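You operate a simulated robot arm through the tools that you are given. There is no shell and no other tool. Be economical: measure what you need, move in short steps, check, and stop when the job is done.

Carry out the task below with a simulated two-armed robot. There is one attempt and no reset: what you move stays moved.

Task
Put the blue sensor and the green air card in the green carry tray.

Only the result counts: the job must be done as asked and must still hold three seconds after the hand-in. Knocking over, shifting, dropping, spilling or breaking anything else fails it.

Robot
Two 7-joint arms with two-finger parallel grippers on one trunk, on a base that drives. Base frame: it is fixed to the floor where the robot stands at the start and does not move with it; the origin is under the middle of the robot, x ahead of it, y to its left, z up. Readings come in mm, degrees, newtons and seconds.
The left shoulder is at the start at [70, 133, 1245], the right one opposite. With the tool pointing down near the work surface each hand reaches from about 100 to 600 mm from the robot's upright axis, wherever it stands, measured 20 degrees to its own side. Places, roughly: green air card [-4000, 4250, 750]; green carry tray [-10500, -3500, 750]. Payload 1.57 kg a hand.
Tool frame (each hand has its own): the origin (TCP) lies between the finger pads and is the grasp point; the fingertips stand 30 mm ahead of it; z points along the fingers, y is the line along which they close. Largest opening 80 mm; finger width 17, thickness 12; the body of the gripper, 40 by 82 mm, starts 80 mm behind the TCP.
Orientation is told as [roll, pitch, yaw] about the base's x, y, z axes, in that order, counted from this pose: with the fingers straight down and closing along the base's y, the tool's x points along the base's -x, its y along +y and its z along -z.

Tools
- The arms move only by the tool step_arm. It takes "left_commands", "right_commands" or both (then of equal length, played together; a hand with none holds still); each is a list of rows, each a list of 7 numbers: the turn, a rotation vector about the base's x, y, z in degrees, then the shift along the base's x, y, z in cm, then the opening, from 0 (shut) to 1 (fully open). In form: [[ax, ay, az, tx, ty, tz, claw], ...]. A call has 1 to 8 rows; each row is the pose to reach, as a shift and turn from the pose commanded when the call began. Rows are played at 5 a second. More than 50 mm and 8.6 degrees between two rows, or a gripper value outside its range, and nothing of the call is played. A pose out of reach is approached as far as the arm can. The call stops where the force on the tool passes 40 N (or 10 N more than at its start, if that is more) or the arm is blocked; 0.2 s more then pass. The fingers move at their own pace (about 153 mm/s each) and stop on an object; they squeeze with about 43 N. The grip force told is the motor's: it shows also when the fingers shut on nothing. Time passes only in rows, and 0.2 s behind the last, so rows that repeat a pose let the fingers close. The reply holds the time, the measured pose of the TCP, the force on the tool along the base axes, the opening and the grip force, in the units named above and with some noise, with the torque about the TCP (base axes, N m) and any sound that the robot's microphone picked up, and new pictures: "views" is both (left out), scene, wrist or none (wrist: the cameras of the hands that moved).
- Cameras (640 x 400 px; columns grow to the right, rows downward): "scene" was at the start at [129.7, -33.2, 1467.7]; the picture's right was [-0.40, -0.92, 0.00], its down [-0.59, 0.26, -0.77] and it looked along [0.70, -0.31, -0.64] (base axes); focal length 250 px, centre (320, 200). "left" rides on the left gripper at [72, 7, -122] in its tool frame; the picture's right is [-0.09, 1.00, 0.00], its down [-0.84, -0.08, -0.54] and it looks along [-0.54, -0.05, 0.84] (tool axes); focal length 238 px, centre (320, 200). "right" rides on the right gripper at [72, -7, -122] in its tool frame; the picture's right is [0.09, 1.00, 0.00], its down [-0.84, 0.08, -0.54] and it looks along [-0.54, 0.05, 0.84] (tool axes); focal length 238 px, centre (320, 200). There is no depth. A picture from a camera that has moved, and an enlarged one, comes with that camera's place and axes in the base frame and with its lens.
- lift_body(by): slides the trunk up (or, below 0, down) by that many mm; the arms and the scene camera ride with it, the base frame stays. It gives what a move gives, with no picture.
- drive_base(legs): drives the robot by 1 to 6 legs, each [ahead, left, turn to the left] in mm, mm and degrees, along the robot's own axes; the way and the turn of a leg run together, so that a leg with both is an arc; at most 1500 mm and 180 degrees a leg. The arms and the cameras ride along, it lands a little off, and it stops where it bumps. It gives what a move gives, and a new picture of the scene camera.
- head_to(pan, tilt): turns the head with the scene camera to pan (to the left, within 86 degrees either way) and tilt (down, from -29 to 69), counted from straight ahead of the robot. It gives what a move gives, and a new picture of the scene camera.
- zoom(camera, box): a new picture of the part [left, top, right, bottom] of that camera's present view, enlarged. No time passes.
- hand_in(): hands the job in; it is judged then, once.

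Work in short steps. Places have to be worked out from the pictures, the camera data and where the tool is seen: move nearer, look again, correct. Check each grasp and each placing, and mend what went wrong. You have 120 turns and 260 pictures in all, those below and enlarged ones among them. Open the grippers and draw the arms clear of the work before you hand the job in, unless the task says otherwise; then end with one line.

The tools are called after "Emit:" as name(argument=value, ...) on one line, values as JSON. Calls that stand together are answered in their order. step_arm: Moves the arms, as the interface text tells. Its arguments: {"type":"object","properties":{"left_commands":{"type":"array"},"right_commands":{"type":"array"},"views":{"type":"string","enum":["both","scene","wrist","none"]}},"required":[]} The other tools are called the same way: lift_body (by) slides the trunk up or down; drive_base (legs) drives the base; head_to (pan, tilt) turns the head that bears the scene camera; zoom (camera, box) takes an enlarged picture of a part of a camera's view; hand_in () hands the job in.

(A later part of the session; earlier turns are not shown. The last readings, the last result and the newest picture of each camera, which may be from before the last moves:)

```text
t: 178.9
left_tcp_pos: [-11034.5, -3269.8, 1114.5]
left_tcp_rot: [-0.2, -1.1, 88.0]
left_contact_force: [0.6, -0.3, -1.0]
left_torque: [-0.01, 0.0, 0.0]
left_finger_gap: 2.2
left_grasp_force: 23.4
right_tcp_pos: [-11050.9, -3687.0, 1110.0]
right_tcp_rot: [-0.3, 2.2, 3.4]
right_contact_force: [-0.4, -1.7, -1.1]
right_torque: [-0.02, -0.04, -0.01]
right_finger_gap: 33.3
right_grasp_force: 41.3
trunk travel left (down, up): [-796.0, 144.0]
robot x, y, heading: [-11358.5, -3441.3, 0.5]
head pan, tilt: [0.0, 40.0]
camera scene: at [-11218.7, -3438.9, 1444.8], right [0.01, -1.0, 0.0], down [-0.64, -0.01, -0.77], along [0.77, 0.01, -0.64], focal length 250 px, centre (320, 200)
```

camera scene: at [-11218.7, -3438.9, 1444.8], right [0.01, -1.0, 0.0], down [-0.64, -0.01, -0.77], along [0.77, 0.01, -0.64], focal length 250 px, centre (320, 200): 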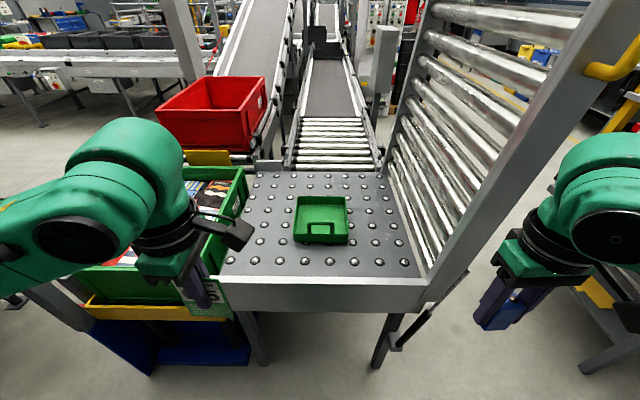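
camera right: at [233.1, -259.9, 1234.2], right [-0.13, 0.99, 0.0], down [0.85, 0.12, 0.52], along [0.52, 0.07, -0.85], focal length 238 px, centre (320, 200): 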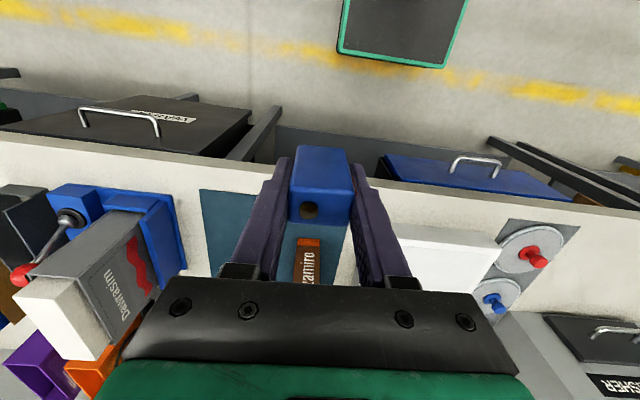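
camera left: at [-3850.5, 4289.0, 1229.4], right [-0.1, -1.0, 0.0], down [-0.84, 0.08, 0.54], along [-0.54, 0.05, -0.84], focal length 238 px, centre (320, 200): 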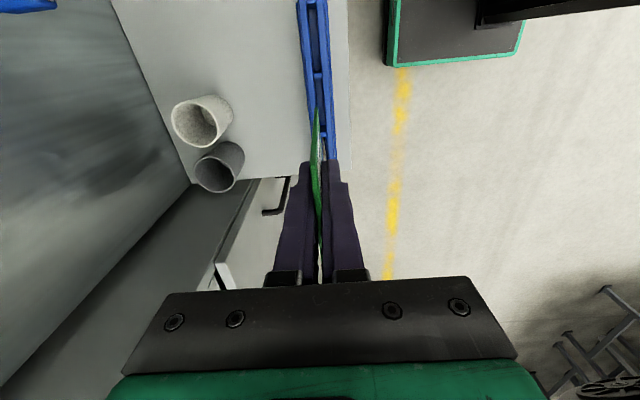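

The tray is near (-10520,-3433); a roller rack stands along y≈-3740, so I stand north of the tray (y≈-3260) for the right arm. Driving there.

Emit:
drive_base(legs=[[0, 180, 0], [330, 0, 0]])

Emit:
head_to(pan=-20, tilt=50)

Emit:
zoom(camera="right", box=[0, 0, 640, 400])

```text
t: 182.2
left_tcp_pos: [-10715.3, -3078.8, 1115.6]
left_tcp_rot: [-0.2, -1.2, 88.3]
left_contact_force: [0.1, 0.1, -0.3]
left_torque: [-0.02, -0.03, -0.01]
left_finger_gap: 2.0
left_grasp_force: 24.2
right_tcp_pos: [-10731.7, -3493.6, 1109.8]
right_tcp_rot: [-0.3, 2.2, 3.7]
right_contact_force: [-0.5, -0.7, -0.6]
right_torque: [0.01, 0.0, 0.0]
right_finger_gap: 33.2
right_grasp_force: 41.3
trunk travel left (down, up): [-796.0, 144.0]
robot x, y, heading: [-11031.5, -3247.2, 1.2]
head pan, tilt: [0.0, 40.0]
camera scene: at [-10900.2, -3247.4, 1445.0], right [0.02, -1.0, 0.0], down [-0.64, -0.01, -0.77], along [0.77, 0.01, -0.64], focal length 250 px, centre (320, 200)
```

scene: 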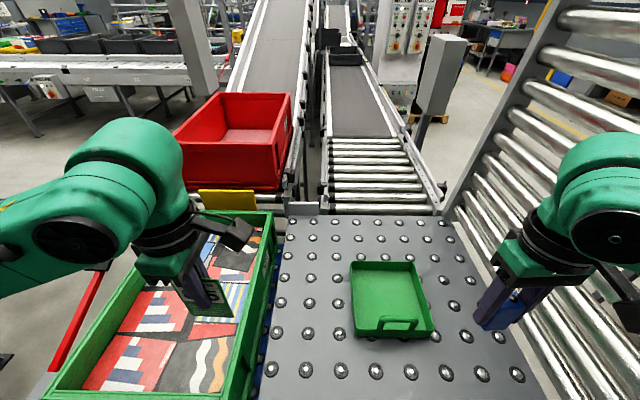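

```text
t: 183.0
left_tcp_pos: [-10714.0, -3078.2, 1114.6]
left_tcp_rot: [-0.1, -1.2, 88.5]
left_contact_force: [-0.4, -0.3, -0.5]
left_torque: [0.03, 0.0, -0.01]
left_finger_gap: 2.0
left_grasp_force: 23.7
right_tcp_pos: [-10728.1, -3494.1, 1109.9]
right_tcp_rot: [-0.3, 2.4, 3.7]
right_contact_force: [0.1, 0.0, -1.5]
right_torque: [0.01, 0.02, 0.03]
right_finger_gap: 33.0
right_grasp_force: 41.5
trunk travel left (down, up): [-796.0, 144.0]
robot x, y, heading: [-11035.0, -3249.5, 0.9]
head pan, tilt: [-20.0, 50.0]
camera scene: at [-10909.7, -3273.6, 1430.6], right [-0.32, -0.95, 0.0], down [-0.72, 0.25, -0.64], along [0.61, -0.21, -0.77], focal length 250 px, centre (320, 200)
```

scene: 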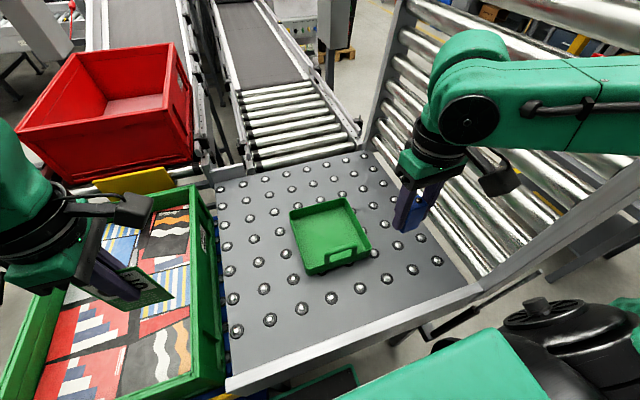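

```text
1.00 times, centred on (320, 200) of right (not enlarged: the box is as wide or as high as the picture)
camera zoom: at [-10795.2, -3504.6, 1233.3], right [-0.16, 0.99, 0.0], down [0.85, 0.14, 0.51], along [0.5, 0.08, -0.86], focal length 238 px, centre (320, 200)
```

zoom: 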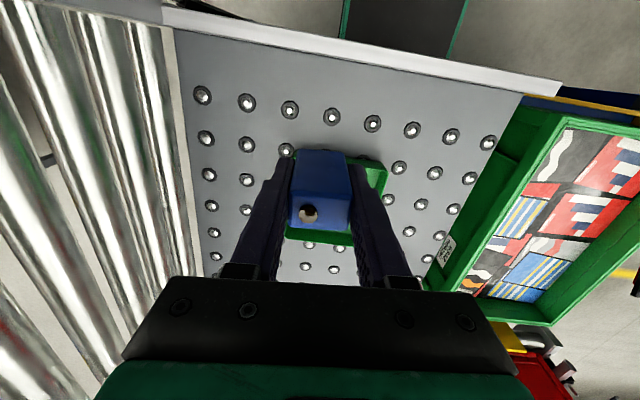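

Tray on ball casters (could roll), so contacts must be gentle. Zoom for its geometry.

Emit:
zoom(camera="scene", box=[270, 180, 398, 290])

Emit:
head_to(pan=30, tilt=50)

Emit:
zoom(camera="right", box=[270, 140, 400, 260])

```text
3.64 times, centred on (334, 235) of scene
camera zoom: at [-10909.7, -3273.6, 1430.6], right [-0.32, -0.95, 0.0], down [-0.72, 0.25, -0.64], along [0.61, -0.21, -0.77], focal length 910 px, centre (269, 73)
```

zoom: 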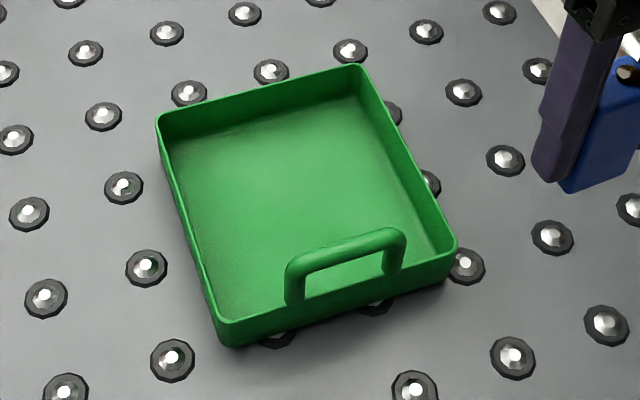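

```text
t: 184.2
left_tcp_pos: [-10714.1, -3076.7, 1115.8]
left_tcp_rot: [-0.2, -1.1, 88.3]
left_contact_force: [0.4, 0.3, -0.3]
left_torque: [0.02, 0.0, 0.02]
left_finger_gap: 2.0
left_grasp_force: 23.7
right_tcp_pos: [-10729.4, -3493.4, 1109.3]
right_tcp_rot: [-0.3, 2.3, 3.7]
right_contact_force: [-0.6, 0.5, -0.6]
right_torque: [0.03, 0.0, -0.02]
right_finger_gap: 33.0
right_grasp_force: 41.1
trunk travel left (down, up): [-796.0, 144.0]
robot x, y, heading: [-11033.5, -3249.8, 1.1]
head pan, tilt: [30.0, 50.0]
camera scene: at [-10917.1, -3209.1, 1430.6], right [0.52, -0.86, 0.0], down [-0.66, -0.39, -0.64], along [0.55, 0.33, -0.77], focal length 250 px, centre (320, 200)
```

scene: 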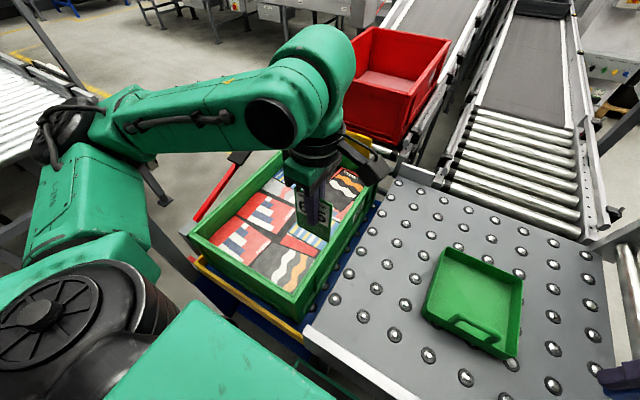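

```text
3.33 times, centred on (335, 200) of right
camera zoom: at [-10795.6, -3504.7, 1233.3], right [-0.16, 0.99, 0.0], down [0.85, 0.14, 0.51], along [0.5, 0.08, -0.86], focal length 794 px, centre (270, 200)
```

zoom: 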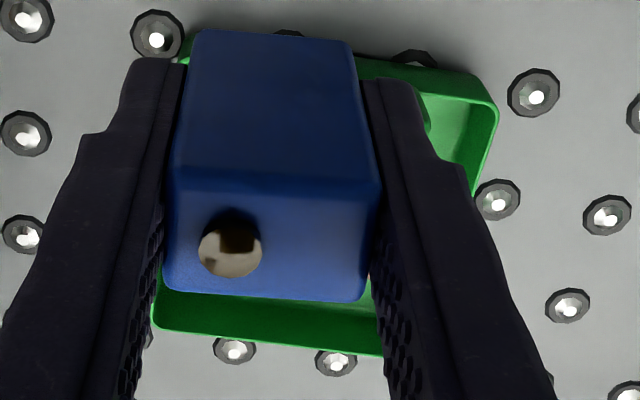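

Tray rim: x -10615…-10411, y -3536…-3338, rim z≈776, with the handle on the west wall. I bring the sensor to above (-10540,-3475).

Emit:
step_arm(right_commands=[[0, -0.5, -0.5, 2.7, 0.3, -2.5, 0], [0, -1, -1, 5.4, 0.6, -5, 0], [0, -1.5, -1.5, 8.1, 0.9, -7.5, 0], [0, -2, -2, 10.8, 1.2, -10, 0], [0, -2.3, -2.5, 13.5, 1.4, -13, 0], [0, -2.3, -3, 16.2, 1.6, -16, 0], [0, -2.3, -3.5, 18.9, 1.8, -19, 0]], views="wrist")

Emit:
head_to(pan=-20, tilt=48)

```text
t: 185.8
left_tcp_pos: [-10712.5, -3077.7, 1114.5]
left_tcp_rot: [0.0, -1.1, 88.3]
left_contact_force: [0.5, -0.1, -0.4]
left_torque: [-0.03, 0.01, -0.02]
left_finger_gap: 2.2
left_grasp_force: 23.5
right_tcp_pos: [-10538.6, -3472.7, 913.7]
right_tcp_rot: [-0.3, 0.1, 0.1]
right_contact_force: [-0.2, -0.4, -1.3]
right_torque: [0.02, 0.03, 0.0]
right_finger_gap: 33.3
right_grasp_force: 41.6
trunk travel left (down, up): [-796.0, 144.0]
robot x, y, heading: [-11030.5, -3251.9, 0.9]
head pan, tilt: [30.0, 50.0]
camera right: at [-10610.5, -3479.5, 1036.4], right [-0.1, 1.0, -0.01], down [0.84, 0.08, 0.54], along [0.54, 0.05, -0.84], focal length 238 px, centre (320, 200)
```

right: 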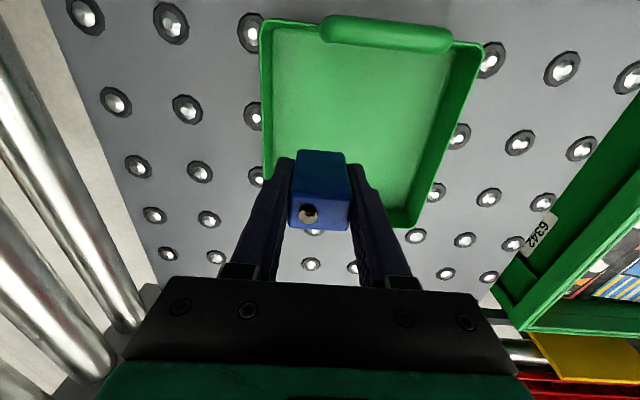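

```text
t: 187.0
left_tcp_pos: [-10714.2, -3077.4, 1115.0]
left_tcp_rot: [-0.1, -1.1, 88.3]
left_contact_force: [-0.3, -0.6, -0.3]
left_torque: [-0.01, 0.01, 0.02]
left_finger_gap: 2.3
left_grasp_force: 23.6
right_tcp_pos: [-10541.6, -3472.8, 916.8]
right_tcp_rot: [-0.3, 0.0, 0.3]
right_contact_force: [0.8, 0.2, -0.2]
right_torque: [0.03, -0.01, 0.03]
right_finger_gap: 33.2
right_grasp_force: 41.6
trunk travel left (down, up): [-796.0, 144.0]
robot x, y, heading: [-11035.8, -3254.5, 1.2]
head pan, tilt: [-20.0, 48.0]
camera scene: at [-10908.2, -3274.2, 1433.3], right [-0.32, -0.95, 0.0], down [-0.7, 0.24, -0.67], along [0.63, -0.22, -0.74], focal length 250 px, centre (320, 200)
```

scene: 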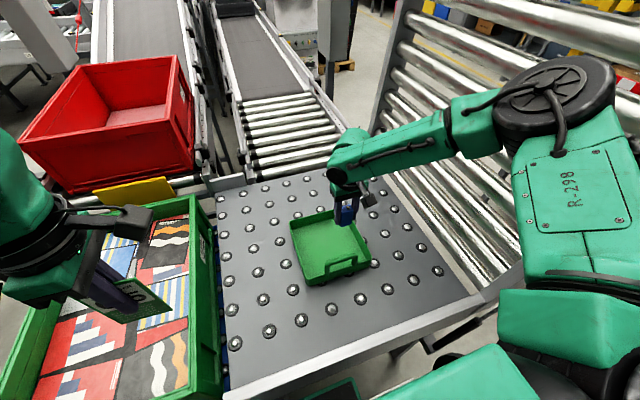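

Aligned over the tray's south half. I descend most of the way.

Emit:
step_arm(right_commands=[[0, 0, 0, 0, 0, -4, 0], [0, 0, 0, 0, 0, -8, 0], [0, 0, 0, 0, 0, -11.5, 0], [0, 0, 0, 0, 0, -13.5, 0]], views="wrist")

```text
t: 188.0
left_tcp_pos: [-10713.6, -3076.2, 1115.1]
left_tcp_rot: [0.0, -1.0, 88.3]
left_contact_force: [-0.3, 0.1, -0.5]
left_torque: [0.03, 0.0, 0.0]
left_finger_gap: 2.2
left_grasp_force: 23.4
right_tcp_pos: [-10581.2, -3492.5, 843.9]
right_tcp_rot: [-0.3, -0.1, 0.2]
right_contact_force: [-0.7, -0.3, -1.5]
right_torque: [0.02, 0.04, 0.0]
right_finger_gap: 33.5
right_grasp_force: 41.0
right hand out of reach, approached as far as the arm can: row 1, 2, 3, 4
trunk travel left (down, up): [-796.0, 144.0]
robot x, y, heading: [-11034.4, -3253.5, 1.2]
head pan, tilt: [-20.0, 48.0]
camera right: at [-10652.8, -3498.2, 965.4], right [-0.09, 1.0, -0.01], down [0.84, 0.08, 0.54], along [0.54, 0.05, -0.84], focal length 238 px, centre (320, 200)
```

right: 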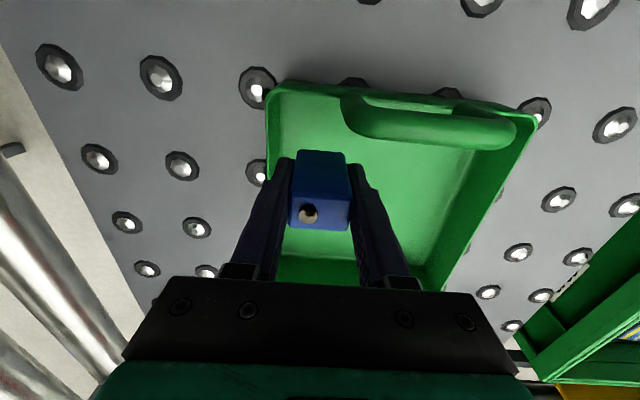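

Out of reach at this trunk height. I raise both hands and then lower the trunk.

Emit:
step_arm(right_commands=[[0, 0, 0, 0, 0, 4, 0], [0, 0, 0, 2, 1, 8, 0], [0, 0, 0, 4, 1.9, 12, 0], [0, 0, 0, 4, 1.9, 16, 0], [0, 0, 0, 4, 1.9, 18.5, 0]], left_commands=[[0, 0, 0, 0, 0, 3, 0], [0, 0, 0, 0, 0, 6, 0], [0, 0, 0, 0, 0, 9, 0], [0, 0, 0, 0, 0, 12, 0], [0, 0, 0, 0, 0, 15, 0]], views="scene")

```text
t: 189.2
left_tcp_pos: [-10713.9, -3077.3, 1267.6]
left_tcp_rot: [0.0, -1.2, 88.3]
left_contact_force: [-0.2, -0.6, 0.4]
left_torque: [0.0, -0.03, -0.01]
left_finger_gap: 1.9
left_grasp_force: 24.1
right_tcp_pos: [-10539.7, -3476.5, 1028.5]
right_tcp_rot: [-0.4, 0.0, 0.2]
right_contact_force: [-0.2, -0.5, -0.8]
right_torque: [-0.01, 0.02, -0.02]
right_finger_gap: 33.3
right_grasp_force: 41.2
trunk travel left (down, up): [-796.0, 144.0]
robot x, y, heading: [-11034.1, -3248.3, 1.1]
head pan, tilt: [-20.0, 48.0]
camera scene: at [-10910.1, -3275.2, 1433.4], right [-0.33, -0.95, 0.0], down [-0.7, 0.24, -0.67], along [0.63, -0.22, -0.74], focal length 250 px, centre (320, 200)
```

scene: 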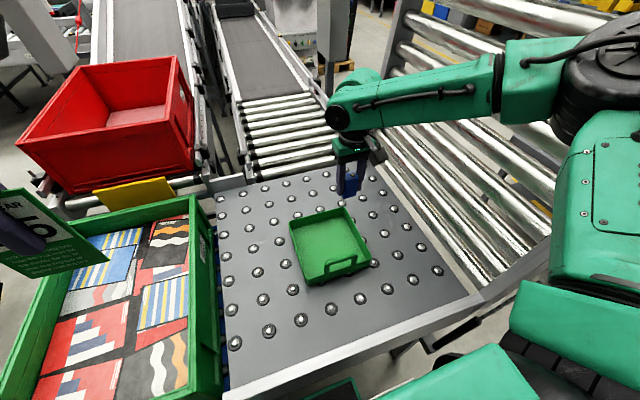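

Now lower the trunk 200 mm; the sensor's bottom would be about z 788, just above the rim.

Emit:
lift_body(by=-200)

Emit:
step_arm(right_commands=[[0, 0, 0, 0, 0, -1, 0]], views="both")

```text
t: 191.4
left_tcp_pos: [-10712.7, -3077.1, 1066.2]
left_tcp_rot: [-0.1, -1.1, 88.3]
left_contact_force: [0.1, -1.5, -0.3]
left_torque: [0.02, -0.03, -0.03]
left_finger_gap: 2.1
left_grasp_force: 23.8
right_tcp_pos: [-10539.3, -3474.7, 828.1]
right_tcp_rot: [-0.4, -0.1, 0.2]
right_contact_force: [0.6, -0.2, -0.2]
right_torque: [-0.01, 0.0, 0.0]
right_finger_gap: 33.1
right_grasp_force: 41.3
trunk travel left (down, up): [-596.0, 344.0]
robot x, y, heading: [-11035.7, -3251.4, 0.9]
head pan, tilt: [-20.0, 48.0]
```

```text
t: 191.8
left_tcp_pos: [-10711.7, -3077.8, 1067.3]
left_tcp_rot: [0.0, -1.2, 88.3]
left_contact_force: [0.0, 0.0, -0.1]
left_torque: [0.02, 0.02, 0.0]
left_finger_gap: 2.3
left_grasp_force: 23.6
right_tcp_pos: [-10538.7, -3474.8, 817.2]
right_tcp_rot: [-0.4, 0.1, 0.2]
right_contact_force: [0.5, 0.5, -0.5]
right_torque: [0.02, 0.0, 0.02]
right_finger_gap: 33.2
right_grasp_force: 41.4
trunk travel left (down, up): [-596.0, 344.0]
robot x, y, heading: [-11038.1, -3249.9, 0.8]
head pan, tilt: [-20.0, 48.0]
camera scene: at [-10908.3, -3274.4, 1233.3], right [-0.32, -0.95, 0.0], down [-0.7, 0.24, -0.67], along [0.63, -0.22, -0.74], focal length 250 px, centre (320, 200)
camera right: at [-10611.2, -3482.1, 937.9], right [-0.09, 1.0, -0.01], down [0.84, 0.08, 0.54], along [0.54, 0.05, -0.84], focal length 238 px, centre (320, 200)
```

scene: 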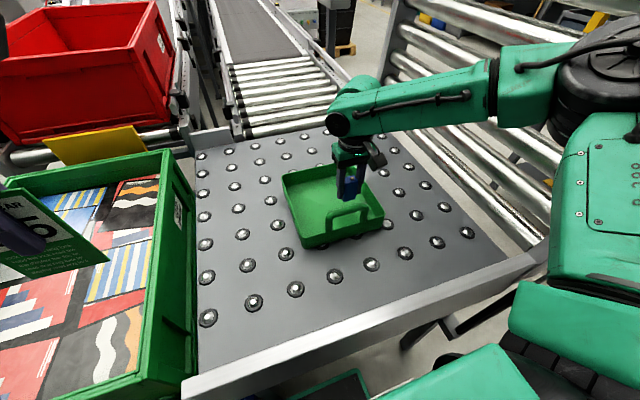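
right: 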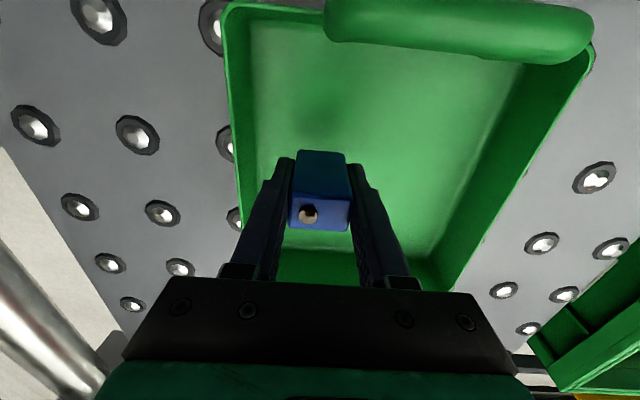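

Centred over the tray's south side. Descend slowly.

Emit:
step_arm(right_commands=[[0, 0, 0, 0, 0, -2, 0], [0, 0, 0, 0, 0, -3.5, 0], [0, 0, 0, 0, 0, -4, 0], [0, 0, 0, 0, 0, -4.3, 0]], views="both")

```text
t: 192.8
left_tcp_pos: [-10717.8, -3074.6, 1068.7]
left_tcp_rot: [-0.4, -1.0, 88.4]
left_contact_force: [0.1, -0.3, 0.4]
left_torque: [0.02, 0.02, 0.0]
left_finger_gap: 2.1
left_grasp_force: 23.4
right_tcp_pos: [-10539.8, -3472.2, 780.3]
right_tcp_rot: [-0.3, -0.7, 0.2]
right_contact_force: [1.6, -0.6, 36.9]
right_torque: [0.32, -0.06, -0.02]
right_finger_gap: 33.8
right_grasp_force: 41.1
trunk travel left (down, up): [-596.0, 344.0]
robot x, y, heading: [-11038.9, -3254.3, 1.0]
head pan, tilt: [-20.0, 48.0]
camera scene: at [-10914.0, -3271.5, 1234.5], right [-0.32, -0.95, 0.0], down [-0.7, 0.24, -0.67], along [0.64, -0.22, -0.74], focal length 250 px, centre (320, 200)
camera right: at [-10613.3, -3479.4, 900.1], right [-0.1, 1.0, -0.01], down [0.83, 0.08, 0.55], along [0.55, 0.05, -0.83], focal length 238 px, centre (320, 200)
```

scene: 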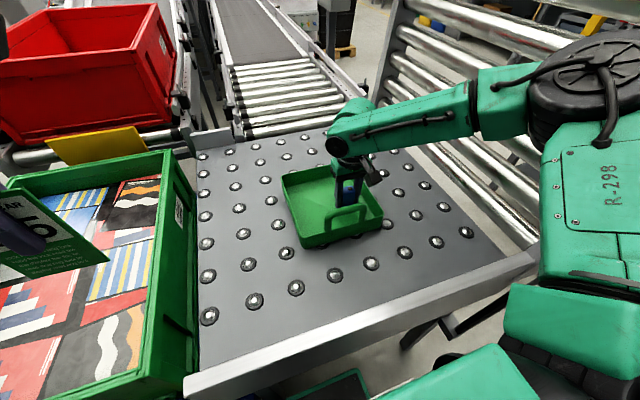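
right: 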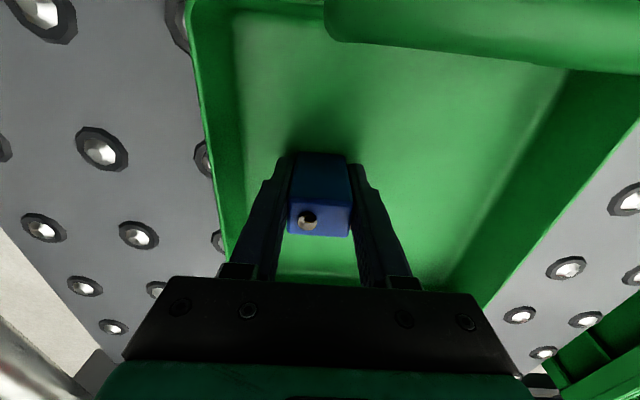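

The sensor is on the tray floor (37 N up). I relieve by 2 mm and open partway.

Emit:
step_arm(right_commands=[[0, 0, 0, 0, 0, 0.2, 0], [0, 0, 0, 0, 0, 0.2, 0.5], [0, 0, 0, 0, 0, 0.2, 0.62], [0, 0, 0, 0, 0, 0.2, 0.62]], views="wrist")

```text
t: 193.8
left_tcp_pos: [-10713.4, -3076.4, 1067.4]
left_tcp_rot: [-0.2, -1.3, 88.3]
left_contact_force: [0.1, -1.0, 0.0]
left_torque: [-0.03, -0.02, 0.0]
left_finger_gap: 2.1
left_grasp_force: 23.6
right_tcp_pos: [-10538.6, -3476.5, 775.9]
right_tcp_rot: [-0.4, 0.1, 0.2]
right_contact_force: [0.1, -0.1, 0.1]
right_torque: [0.01, -0.04, 0.02]
right_finger_gap: 49.6
right_grasp_force: 0.0
trunk travel left (down, up): [-596.0, 344.0]
robot x, y, heading: [-11036.9, -3247.2, 1.2]
head pan, tilt: [-20.0, 48.0]
camera right: at [-10611.3, -3481.8, 897.4], right [-0.09, 1.0, -0.01], down [0.84, 0.08, 0.54], along [0.54, 0.05, -0.84], focal length 238 px, centre (320, 200)
```

right: 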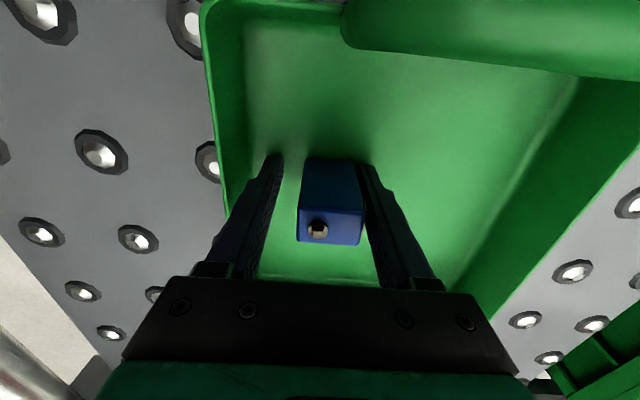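

Released and standing. I centre 5 mm and lift straight out.

Emit:
step_arm(right_commands=[[0, 0, 0, 0, 0.5, 0, 0.62], [0, 0, 0, 0, 0.5, 3, 0.62], [0, 0, 0, 0, 0.5, 7, 0.62], [0, 0, 0, 0, 0.5, 11, 0.62], [0, 0, 0, 0, 0.5, 15, 0.62], [0, 0, 0, 0, 0.5, 19, 0.62]], views="both")

```text
t: 195.2
left_tcp_pos: [-10714.7, -3076.7, 1066.6]
left_tcp_rot: [-0.2, -1.0, 88.3]
left_contact_force: [-0.2, -0.2, -0.3]
left_torque: [-0.03, 0.02, -0.01]
left_finger_gap: 2.1
left_grasp_force: 23.1
right_tcp_pos: [-10539.6, -3470.6, 966.1]
right_tcp_rot: [-0.4, 0.0, 0.2]
right_contact_force: [-0.2, -0.1, -0.1]
right_torque: [-0.02, -0.03, 0.0]
right_finger_gap: 49.7
right_grasp_force: 0.0
trunk travel left (down, up): [-596.0, 344.0]
robot x, y, heading: [-11034.0, -3250.3, 1.0]
head pan, tilt: [-20.0, 48.0]
camera scene: at [-10909.5, -3273.8, 1233.4], right [-0.32, -0.95, 0.0], down [-0.7, 0.24, -0.67], along [0.63, -0.22, -0.74], focal length 250 px, centre (320, 200)
camera right: at [-10611.5, -3476.3, 1087.3], right [-0.1, 1.0, -0.01], down [0.84, 0.08, 0.54], along [0.54, 0.05, -0.84], focal length 238 px, centre (320, 200)
```

scene: 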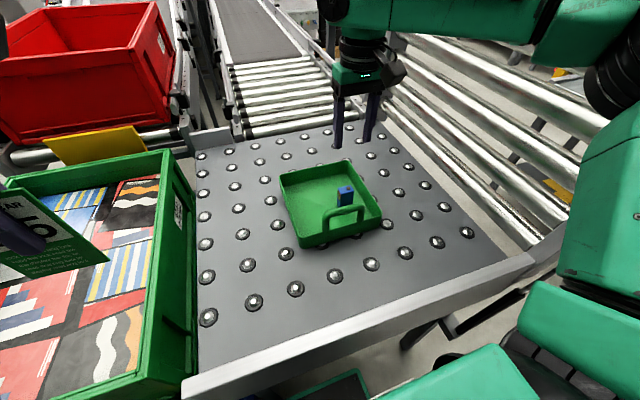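
right: 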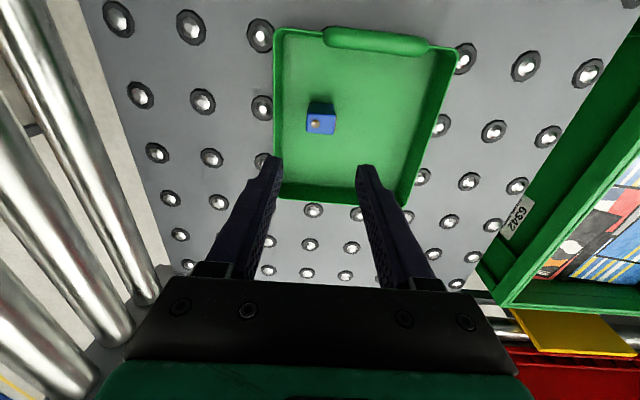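

The sensor stands in the tray. I retract the right hand, then rotate the base to bring the left hand over the tray.

Emit:
step_arm(right_commands=[[0, 0, 0, -1, 0, 4, 0.62], [0, 0, 0, -4.5, -0.3, 6, 0.62], [0, 0, 0, -9, -0.6, 8, 0.62], [0, 0, 0, -13, -1, 9, 0.62], [0, 0, 0, -17, -1.5, 9, 0.62], [0, 0, 0, -20, -2, 9, 0.62]], views="none")

Emit:
drive_base(legs=[[0, 0, -36]])

Emit:
head_to(pan=20, tilt=48)

```text
t: 196.6
left_tcp_pos: [-10714.8, -3077.7, 1067.0]
left_tcp_rot: [-0.2, -1.3, 88.3]
left_contact_force: [0.1, -0.3, -0.3]
left_torque: [-0.02, -0.02, -0.02]
left_finger_gap: 2.0
left_grasp_force: 24.0
right_tcp_pos: [-10739.2, -3491.4, 1056.2]
right_tcp_rot: [-0.4, 0.0, 0.2]
right_contact_force: [-0.3, 0.5, -0.7]
right_torque: [-0.02, -0.01, 0.02]
right_finger_gap: 49.4
right_grasp_force: 0.0
trunk travel left (down, up): [-596.0, 344.0]
robot x, y, heading: [-11032.6, -3248.2, 1.0]
head pan, tilt: [-20.0, 48.0]
```

```text
t: 197.6
left_tcp_pos: [-10700.1, -3108.9, 1066.5]
left_tcp_rot: [-0.1, -1.3, 82.8]
left_contact_force: [-0.3, -0.5, -0.9]
left_torque: [-0.02, 0.01, 0.0]
left_finger_gap: 2.0
left_grasp_force: 23.5
right_tcp_pos: [-10765.1, -3517.9, 1055.9]
right_tcp_rot: [-0.3, 0.0, -5.4]
right_contact_force: [-0.4, -0.1, -0.4]
right_torque: [0.04, 0.01, -0.02]
right_finger_gap: 49.6
right_grasp_force: 0.0
trunk travel left (down, up): [-596.0, 344.0]
robot x, y, heading: [-11038.6, -3250.1, -4.2]
head pan, tilt: [-20.0, 48.0]
stopped in leg 1: the robot was blocked; the commanded pose is now the measured one
camera scene: at [-10914.4, -3285.6, 1233.3], right [-0.41, -0.91, 0.0], down [-0.68, 0.31, -0.67], along [0.61, -0.28, -0.74], focal length 250 px, centre (320, 200)
```

scene: 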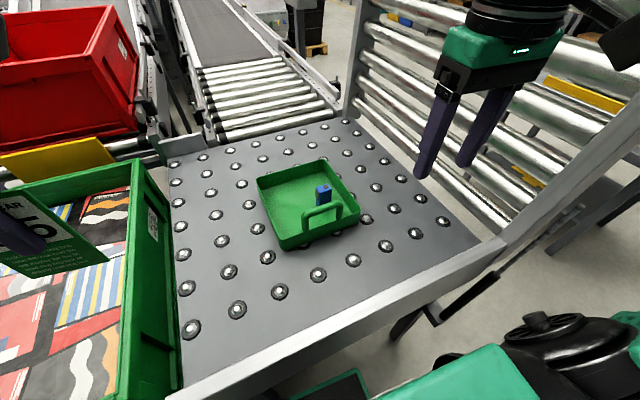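

```text
t: 198.7
left_tcp_pos: [-10700.9, -3107.2, 1066.5]
left_tcp_rot: [-0.2, -1.2, 82.8]
left_contact_force: [0.0, 0.3, -0.7]
left_torque: [0.01, 0.0, 0.03]
left_finger_gap: 1.9
left_grasp_force: 24.0
right_tcp_pos: [-10764.9, -3517.3, 1055.4]
right_tcp_rot: [-0.3, 0.1, -5.4]
right_contact_force: [-0.3, -0.2, -0.4]
right_torque: [0.01, 0.02, 0.0]
right_finger_gap: 49.6
right_grasp_force: 0.1
trunk travel left (down, up): [-596.0, 344.0]
robot x, y, heading: [-11040.0, -3247.4, -4.5]
head pan, tilt: [20.0, 48.0]
camera scene: at [-10910.0, -3231.1, 1233.3], right [0.27, -0.96, 0.0], down [-0.72, -0.2, -0.67], along [0.64, 0.18, -0.74], focal length 250 px, centre (320, 200)
```

scene: 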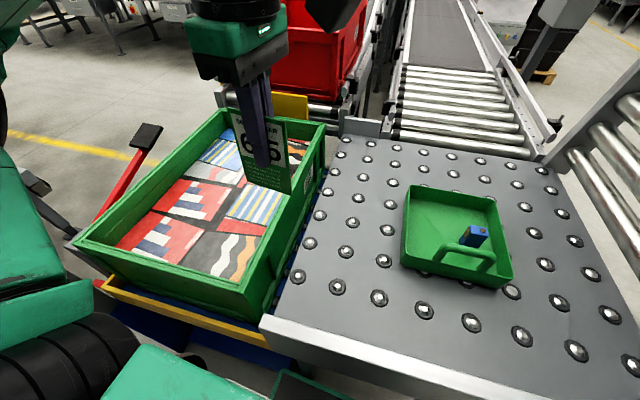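

The base turn was blocked after 5°. I look down to see what is in the way.

Emit:
head_to(pan=15, tilt=69)

Emit:
head_to(pan=75, tilt=50)

```text
t: 199.5
left_tcp_pos: [-10700.3, -3108.1, 1065.5]
left_tcp_rot: [-0.1, -1.1, 82.8]
left_contact_force: [0.1, -0.3, -1.3]
left_torque: [-0.03, 0.02, 0.01]
left_finger_gap: 1.9
left_grasp_force: 23.6
right_tcp_pos: [-10765.2, -3517.6, 1056.1]
right_tcp_rot: [-0.3, 0.1, -5.4]
right_contact_force: [0.1, -0.1, -0.4]
right_torque: [-0.01, -0.01, 0.03]
right_finger_gap: 49.6
right_grasp_force: 0.0
trunk travel left (down, up): [-596.0, 344.0]
robot x, y, heading: [-11037.6, -3249.2, -4.5]
head pan, tilt: [15.0, 68.8]
camera scene: at [-10930.8, -3241.8, 1208.7], right [0.18, -0.98, 0.0], down [-0.92, -0.17, -0.36], along [0.36, 0.07, -0.93], focal length 250 px, centre (320, 200)
```

scene: 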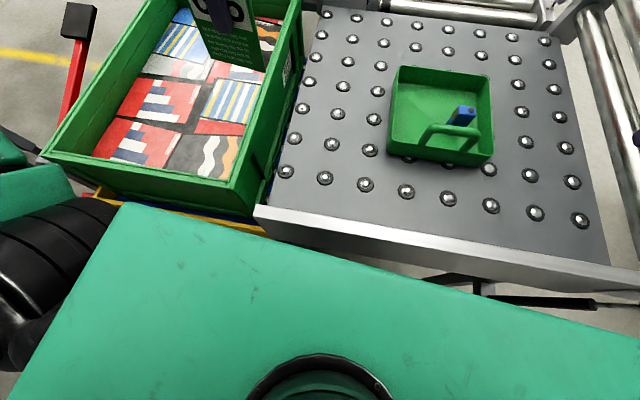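

```text
t: 200.8
left_tcp_pos: [-10700.9, -3107.4, 1066.5]
left_tcp_rot: [0.0, -1.2, 82.8]
left_contact_force: [-0.2, 0.5, -0.6]
left_torque: [-0.01, 0.02, -0.05]
left_finger_gap: 2.4
left_grasp_force: 23.4
right_tcp_pos: [-10764.6, -3518.4, 1054.8]
right_tcp_rot: [-0.4, -0.1, -5.5]
right_contact_force: [0.0, 0.2, 0.2]
right_torque: [-0.02, -0.01, -0.02]
right_finger_gap: 49.9
right_grasp_force: 0.1
trunk travel left (down, up): [-596.0, 344.0]
robot x, y, heading: [-11036.5, -3246.2, -4.6]
head pan, tilt: [75.0, 50.0]
camera scene: at [-10960.1, -3179.5, 1230.6], right [0.94, -0.33, 0.0], down [-0.26, -0.72, -0.64], along [0.21, 0.61, -0.77], focal length 250 px, centre (320, 200)
```

scene: 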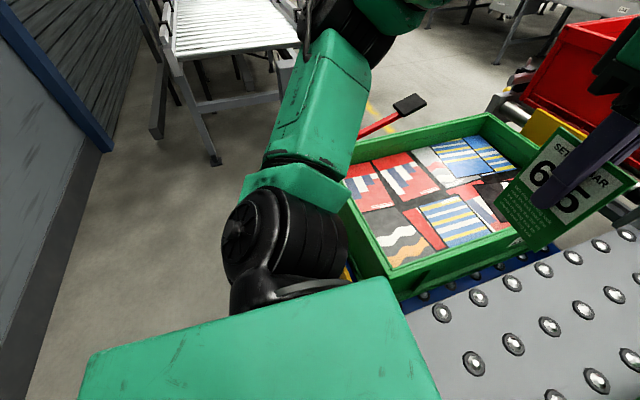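

The lowered chest/shoulder is close to the tote station. I turn back, back away, and will approach from further south with the base turned right.

Emit:
drive_base(legs=[[0, 0, 5], [-220, 0, 0]])

Emit:
head_to(pan=15, tilt=45)

```text
t: 203.0
left_tcp_pos: [-10932.9, -3082.3, 1066.5]
left_tcp_rot: [-0.1, -1.3, 87.6]
left_contact_force: [0.9, 0.9, -0.4]
left_torque: [-0.04, 0.0, -0.02]
left_finger_gap: 1.9
left_grasp_force: 24.3
right_tcp_pos: [-10961.0, -3495.1, 1054.9]
right_tcp_rot: [-0.5, 0.2, -0.5]
right_contact_force: [0.3, -0.3, 0.4]
right_torque: [-0.01, -0.03, 0.0]
right_finger_gap: 49.5
right_grasp_force: 0.0
trunk travel left (down, up): [-596.0, 344.0]
robot x, y, heading: [-11260.6, -3248.5, 0.4]
head pan, tilt: [75.0, 50.0]
camera scene: at [-11185.2, -3175.3, 1230.6], right [0.97, -0.25, 0.0], down [-0.19, -0.74, -0.64], along [0.16, 0.62, -0.77], focal length 250 px, centre (320, 200)
```

scene: 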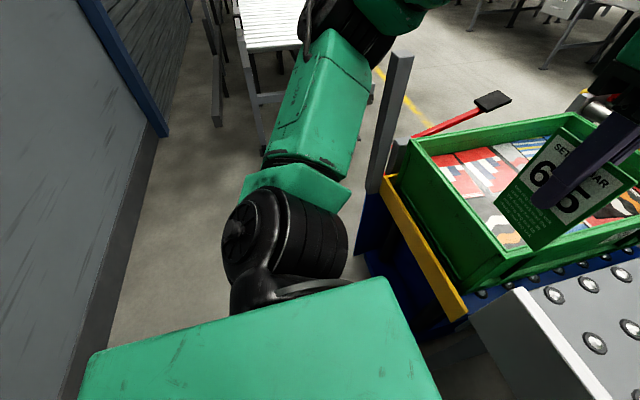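

```text
t: 204.3
left_tcp_pos: [-10931.8, -3081.4, 1066.8]
left_tcp_rot: [-0.2, -1.3, 87.7]
left_contact_force: [0.4, 0.1, 0.1]
left_torque: [0.03, -0.01, 0.0]
left_finger_gap: 1.7
left_grasp_force: 23.9
right_tcp_pos: [-10962.5, -3496.0, 1055.6]
right_tcp_rot: [-0.4, 0.0, -0.6]
right_contact_force: [0.5, -0.6, -0.2]
right_torque: [-0.05, -0.01, 0.02]
right_finger_gap: 49.6
right_grasp_force: 0.0
trunk travel left (down, up): [-596.0, 344.0]
robot x, y, heading: [-11255.6, -3249.3, 0.3]
head pan, tilt: [15.0, 45.0]
camera scene: at [-11126.5, -3228.2, 1237.5], right [0.27, -0.96, 0.0], down [-0.68, -0.19, -0.71], along [0.68, 0.19, -0.71], focal length 250 px, centre (320, 200)
```

scene: 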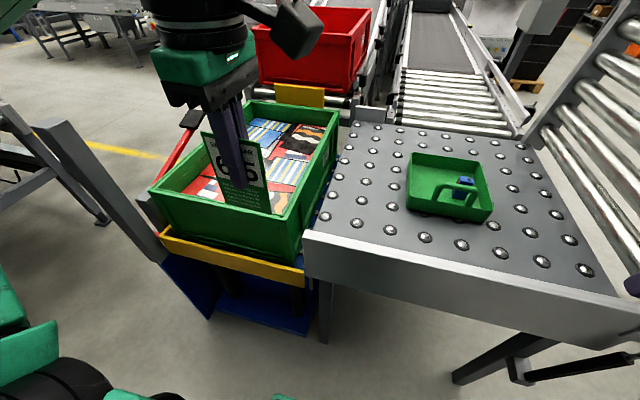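

The pole beside the station likely blocked the left upper arm; the tote and station look undisturbed. I shift south 190 mm and turn right 40°.

Emit:
drive_base(legs=[[0, -190, 0], [0, 0, -40]])

Emit:
head_to(pan=30, tilt=45)

Emit:
head_to(pan=-40, tilt=45)

```text
t: 207.8
left_tcp_pos: [-10898.4, -3526.2, 1067.3]
left_tcp_rot: [-0.1, -1.2, 47.2]
left_contact_force: [-0.3, 0.2, -0.2]
left_torque: [-0.02, 0.01, 0.01]
left_finger_gap: 2.0
left_grasp_force: 24.2
right_tcp_pos: [-11191.0, -3821.9, 1055.2]
right_tcp_rot: [-0.4, 0.1, -41.1]
right_contact_force: [-0.7, -0.9, -0.8]
right_torque: [0.0, 0.0, -0.02]
right_finger_gap: 49.8
right_grasp_force: 0.1
trunk travel left (down, up): [-596.0, 344.0]
robot x, y, heading: [-11258.3, -3445.6, -40.3]
head pan, tilt: [15.0, 45.0]
camera scene: at [-11141.6, -3510.9, 1237.5], right [-0.42, -0.91, 0.0], down [-0.64, 0.3, -0.71], along [0.64, -0.3, -0.71], focal length 250 px, centre (320, 200)
```

scene: 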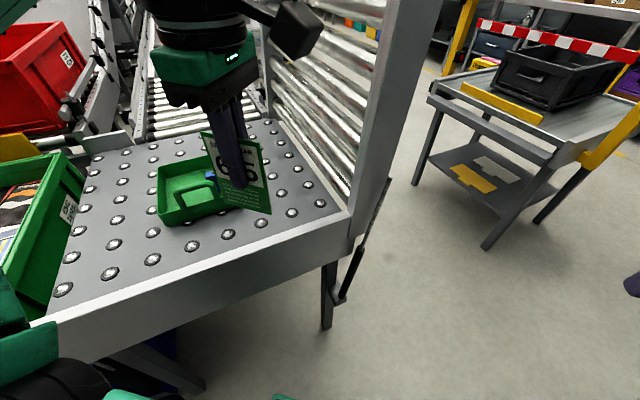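

```text
t: 208.5
left_tcp_pos: [-10898.9, -3526.4, 1065.9]
left_tcp_rot: [0.0, -1.2, 47.3]
left_contact_force: [-0.4, -0.2, -0.7]
left_torque: [0.02, -0.01, 0.01]
left_finger_gap: 2.2
left_grasp_force: 23.7
right_tcp_pos: [-11190.6, -3821.1, 1055.8]
right_tcp_rot: [-0.2, 0.1, -41.0]
right_contact_force: [-0.3, 0.3, 0.1]
right_torque: [-0.01, -0.01, 0.0]
right_finger_gap: 49.5
right_grasp_force: 0.1
trunk travel left (down, up): [-596.0, 344.0]
robot x, y, heading: [-11257.8, -3442.6, -40.2]
head pan, tilt: [30.0, 45.0]
camera scene: at [-11135.3, -3490.8, 1237.5], right [-0.18, -0.98, 0.0], down [-0.7, 0.12, -0.71], along [0.7, -0.12, -0.71], focal length 250 px, centre (320, 200)
```

scene: 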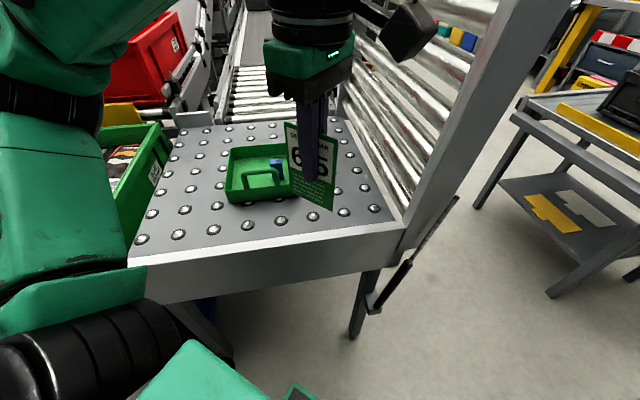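

```text
t: 209.9
left_tcp_pos: [-10899.5, -3524.9, 1067.2]
left_tcp_rot: [-0.2, -1.2, 47.2]
left_contact_force: [0.3, 0.1, -0.4]
left_torque: [0.0, 0.01, -0.01]
left_finger_gap: 2.3
left_grasp_force: 24.1
right_tcp_pos: [-11189.9, -3820.6, 1054.9]
right_tcp_rot: [-0.4, 0.1, -40.9]
right_contact_force: [0.6, 0.2, -0.6]
right_torque: [-0.02, 0.01, 0.01]
right_finger_gap: 49.8
right_grasp_force: 0.1
trunk travel left (down, up): [-596.0, 344.0]
robot x, y, heading: [-11255.4, -3445.2, -40.0]
head pan, tilt: [-40.0, 45.0]
camera scene: at [-11201.2, -3556.5, 1237.5], right [-0.98, -0.17, 0.0], down [-0.12, 0.7, -0.71], along [0.12, -0.7, -0.71], focal length 250 px, centre (320, 200)
```

scene: 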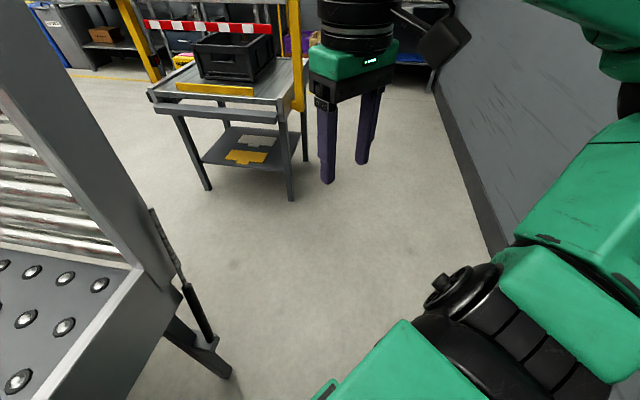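

Path clear. I slide 205 mm east (diagonal in robot axes), then view.

Emit:
drive_base(legs=[[157, 132, 0]])

Emit:
head_to(pan=35, tilt=50)

```text
t: 211.6
left_tcp_pos: [-10695.9, -3533.3, 1066.1]
left_tcp_rot: [-0.1, -1.2, 47.1]
left_contact_force: [-1.1, -0.2, -0.7]
left_torque: [-0.01, 0.0, 0.0]
left_finger_gap: 2.1
left_grasp_force: 24.1
right_tcp_pos: [-10988.6, -3826.7, 1056.3]
right_tcp_rot: [-0.3, 0.0, -41.2]
right_contact_force: [-0.1, 0.5, 0.4]
right_torque: [0.01, 0.01, 0.01]
right_finger_gap: 49.6
right_grasp_force: 0.0
trunk travel left (down, up): [-596.0, 344.0]
robot x, y, heading: [-11050.5, -3450.7, -40.3]
head pan, tilt: [-40.0, 45.0]
camera scene: at [-10998.8, -3561.9, 1237.5], right [-0.99, -0.17, 0.0], down [-0.12, 0.7, -0.71], along [0.12, -0.7, -0.71], focal length 250 px, centre (320, 200)
```

scene: 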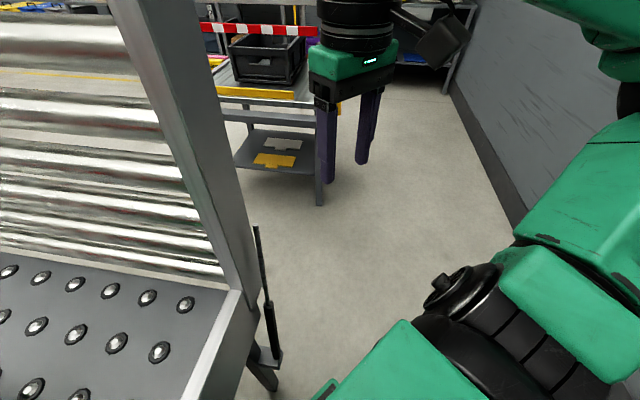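

```text
t: 213.0
left_tcp_pos: [-10696.5, -3532.4, 1066.6]
left_tcp_rot: [-0.1, -1.3, 47.0]
left_contact_force: [-0.6, 0.3, -0.4]
left_torque: [0.03, 0.02, 0.02]
left_finger_gap: 2.2
left_grasp_force: 23.3
right_tcp_pos: [-10987.4, -3827.3, 1055.9]
right_tcp_rot: [-0.4, 0.0, -41.3]
right_contact_force: [0.0, 0.3, -0.7]
right_torque: [-0.01, 0.0, 0.0]
right_finger_gap: 49.6
right_grasp_force: 0.0
trunk travel left (down, up): [-596.0, 344.0]
robot x, y, heading: [-11053.3, -3450.5, -40.5]
head pan, tilt: [35.0, 50.0]
camera scene: at [-10935.6, -3488.8, 1230.6], right [-0.09, -1.0, 0.0], down [-0.76, 0.07, -0.64], along [0.64, -0.06, -0.77], focal length 250 px, centre (320, 200)
```

scene: 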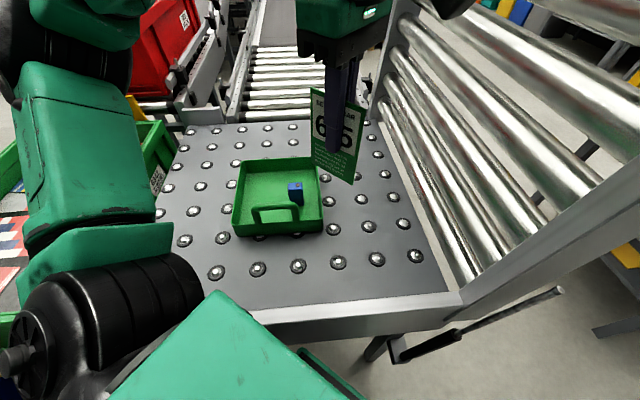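

Good view and clearances. I turn the left hand to yaw 0 (card normal along y) and bring it above (-10480,-3400).

Emit:
step_arm(left_commands=[[0, 0, -7, 3.1, 1.9, -1, 0], [0, 0, -14, 6.2, 3.8, -2, 0], [0, 0, -21, 9.3, 5.7, -3, 0], [0, 0, -28, 12.4, 7.6, -4, 0], [0, 0, -35, 15.5, 9.5, -6, 0], [0, 0, -42, 18.6, 11.4, -8, 0], [0, 0, -47, 21.6, 13.2, -10, 0]], views="both")

```text
t: 214.6
left_tcp_pos: [-10476.9, -3398.9, 965.2]
left_tcp_rot: [-0.2, -1.1, 0.0]
left_contact_force: [0.1, -0.1, -0.4]
left_torque: [0.01, 0.02, -0.01]
left_finger_gap: 2.1
left_grasp_force: 23.9
right_tcp_pos: [-10986.8, -3827.6, 1055.4]
right_tcp_rot: [-0.4, 0.0, -41.2]
right_contact_force: [0.3, 0.5, 0.0]
right_torque: [-0.01, 0.01, -0.04]
right_finger_gap: 49.4
right_grasp_force: 0.0
trunk travel left (down, up): [-596.0, 344.0]
robot x, y, heading: [-11052.4, -3448.7, -40.5]
head pan, tilt: [35.0, 50.0]
camera scene: at [-10934.1, -3488.4, 1230.5], right [-0.09, -1.0, 0.0], down [-0.76, 0.07, -0.64], along [0.64, -0.06, -0.77], focal length 250 px, centre (320, 200)
camera left: at [-10551.3, -3392.6, 1085.0], right [0.09, 1.0, 0.0], down [0.83, -0.08, 0.56], along [0.56, -0.05, -0.83], focal length 238 px, centre (320, 200)
```

scene: 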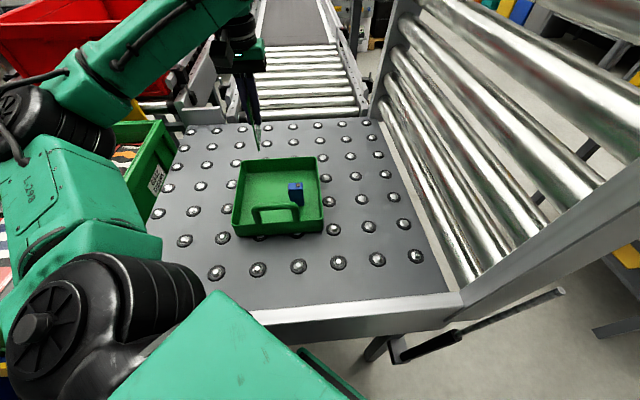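
left: 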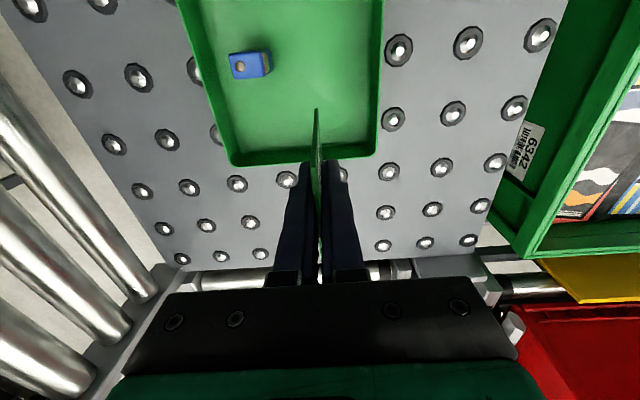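

Card bottom is ~54 mm below the TCP; sensor at (-10535,-3470), card column x -10512…-10442 clears it. I tilt 20° so it will fall south, and descend to z≈840.

Emit:
step_arm(left_commands=[[7, 0, 0, 0, -0.3, -3, 0], [14, 0, 0, 0, -0.5, -6, 0], [20, 0, 0, 0, -0.5, -9, 0], [20, 0, 0, 0, -0.5, -12, 0]], views="both")

```text
t: 215.6
left_tcp_pos: [-10479.0, -3402.9, 845.8]
left_tcp_rot: [19.9, -1.2, -0.4]
left_contact_force: [0.4, -0.5, -1.0]
left_torque: [-0.02, -0.01, 0.0]
left_finger_gap: 2.1
left_grasp_force: 23.9
right_tcp_pos: [-10986.9, -3826.6, 1054.4]
right_tcp_rot: [-0.4, 0.1, -41.1]
right_contact_force: [0.2, -0.5, 0.3]
right_torque: [-0.06, 0.01, 0.02]
right_finger_gap: 49.5
right_grasp_force: 0.1
trunk travel left (down, up): [-596.0, 344.0]
robot x, y, heading: [-11052.2, -3451.2, -40.3]
head pan, tilt: [35.0, 50.0]
camera scene: at [-10934.9, -3488.2, 1230.6], right [-0.09, -1.0, 0.0], down [-0.76, 0.07, -0.64], along [0.64, -0.06, -0.77], focal length 250 px, centre (320, 200)
camera left: at [-10553.2, -3438.2, 961.2], right [0.09, 0.94, 0.34], down [0.83, -0.26, 0.5], along [0.56, 0.24, -0.8], focal length 238 px, centre (320, 200)
```

scene: 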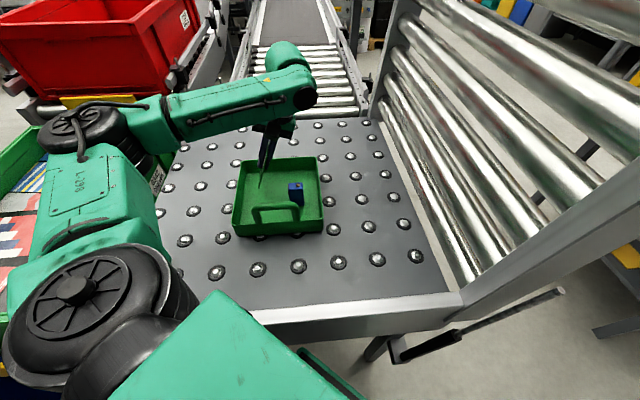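
left: 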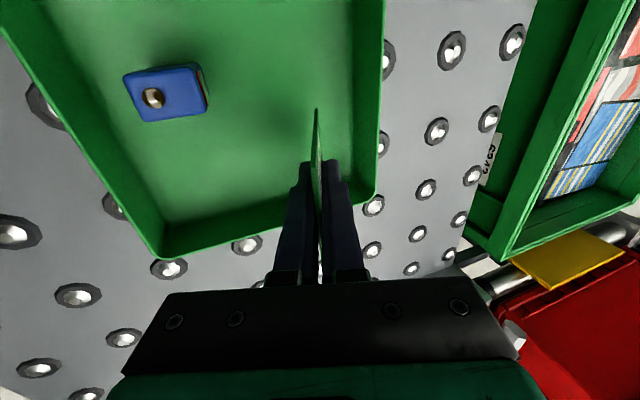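

All well placed inside the tray outline. I descend slowly until light contact.

Emit:
step_arm(left_commands=[[0, 0, 0, 0, 0, -2.5, 0], [0, 0, 0, 0, 0, -4, 0], [0, 0, 0, 0, 0, -4.4, 0], [0, 0, 0, 0, 0, -4.7, 0]], views="wrist")

```text
t: 216.6
left_tcp_pos: [-10480.6, -3404.3, 802.0]
left_tcp_rot: [20.0, -1.3, -0.4]
left_contact_force: [1.3, 0.3, 21.7]
left_torque: [0.43, -0.1, -0.02]
left_finger_gap: 2.5
left_grasp_force: 23.5
right_tcp_pos: [-10990.8, -3827.2, 1055.6]
right_tcp_rot: [-0.3, -0.1, -41.2]
right_contact_force: [-0.2, -0.5, -0.9]
right_torque: [-0.01, 0.0, 0.02]
right_finger_gap: 49.8
right_grasp_force: 0.0
trunk travel left (down, up): [-596.0, 344.0]
robot x, y, heading: [-11053.1, -3449.7, -40.5]
head pan, tilt: [35.0, 50.0]
camera left: at [-10556.1, -3439.8, 917.4], right [0.09, 0.94, 0.34], down [0.82, -0.26, 0.5], along [0.56, 0.24, -0.79], focal length 238 px, centre (320, 200)
```

left: 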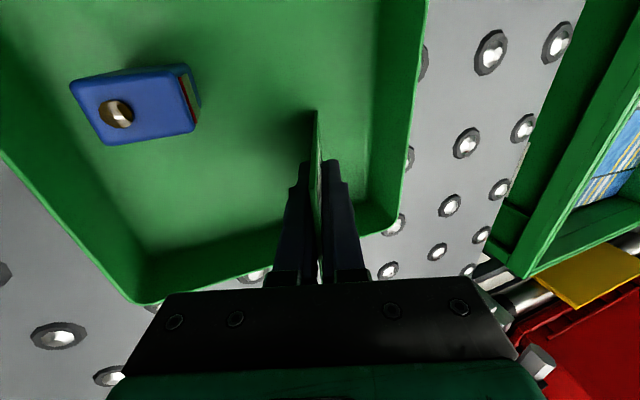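

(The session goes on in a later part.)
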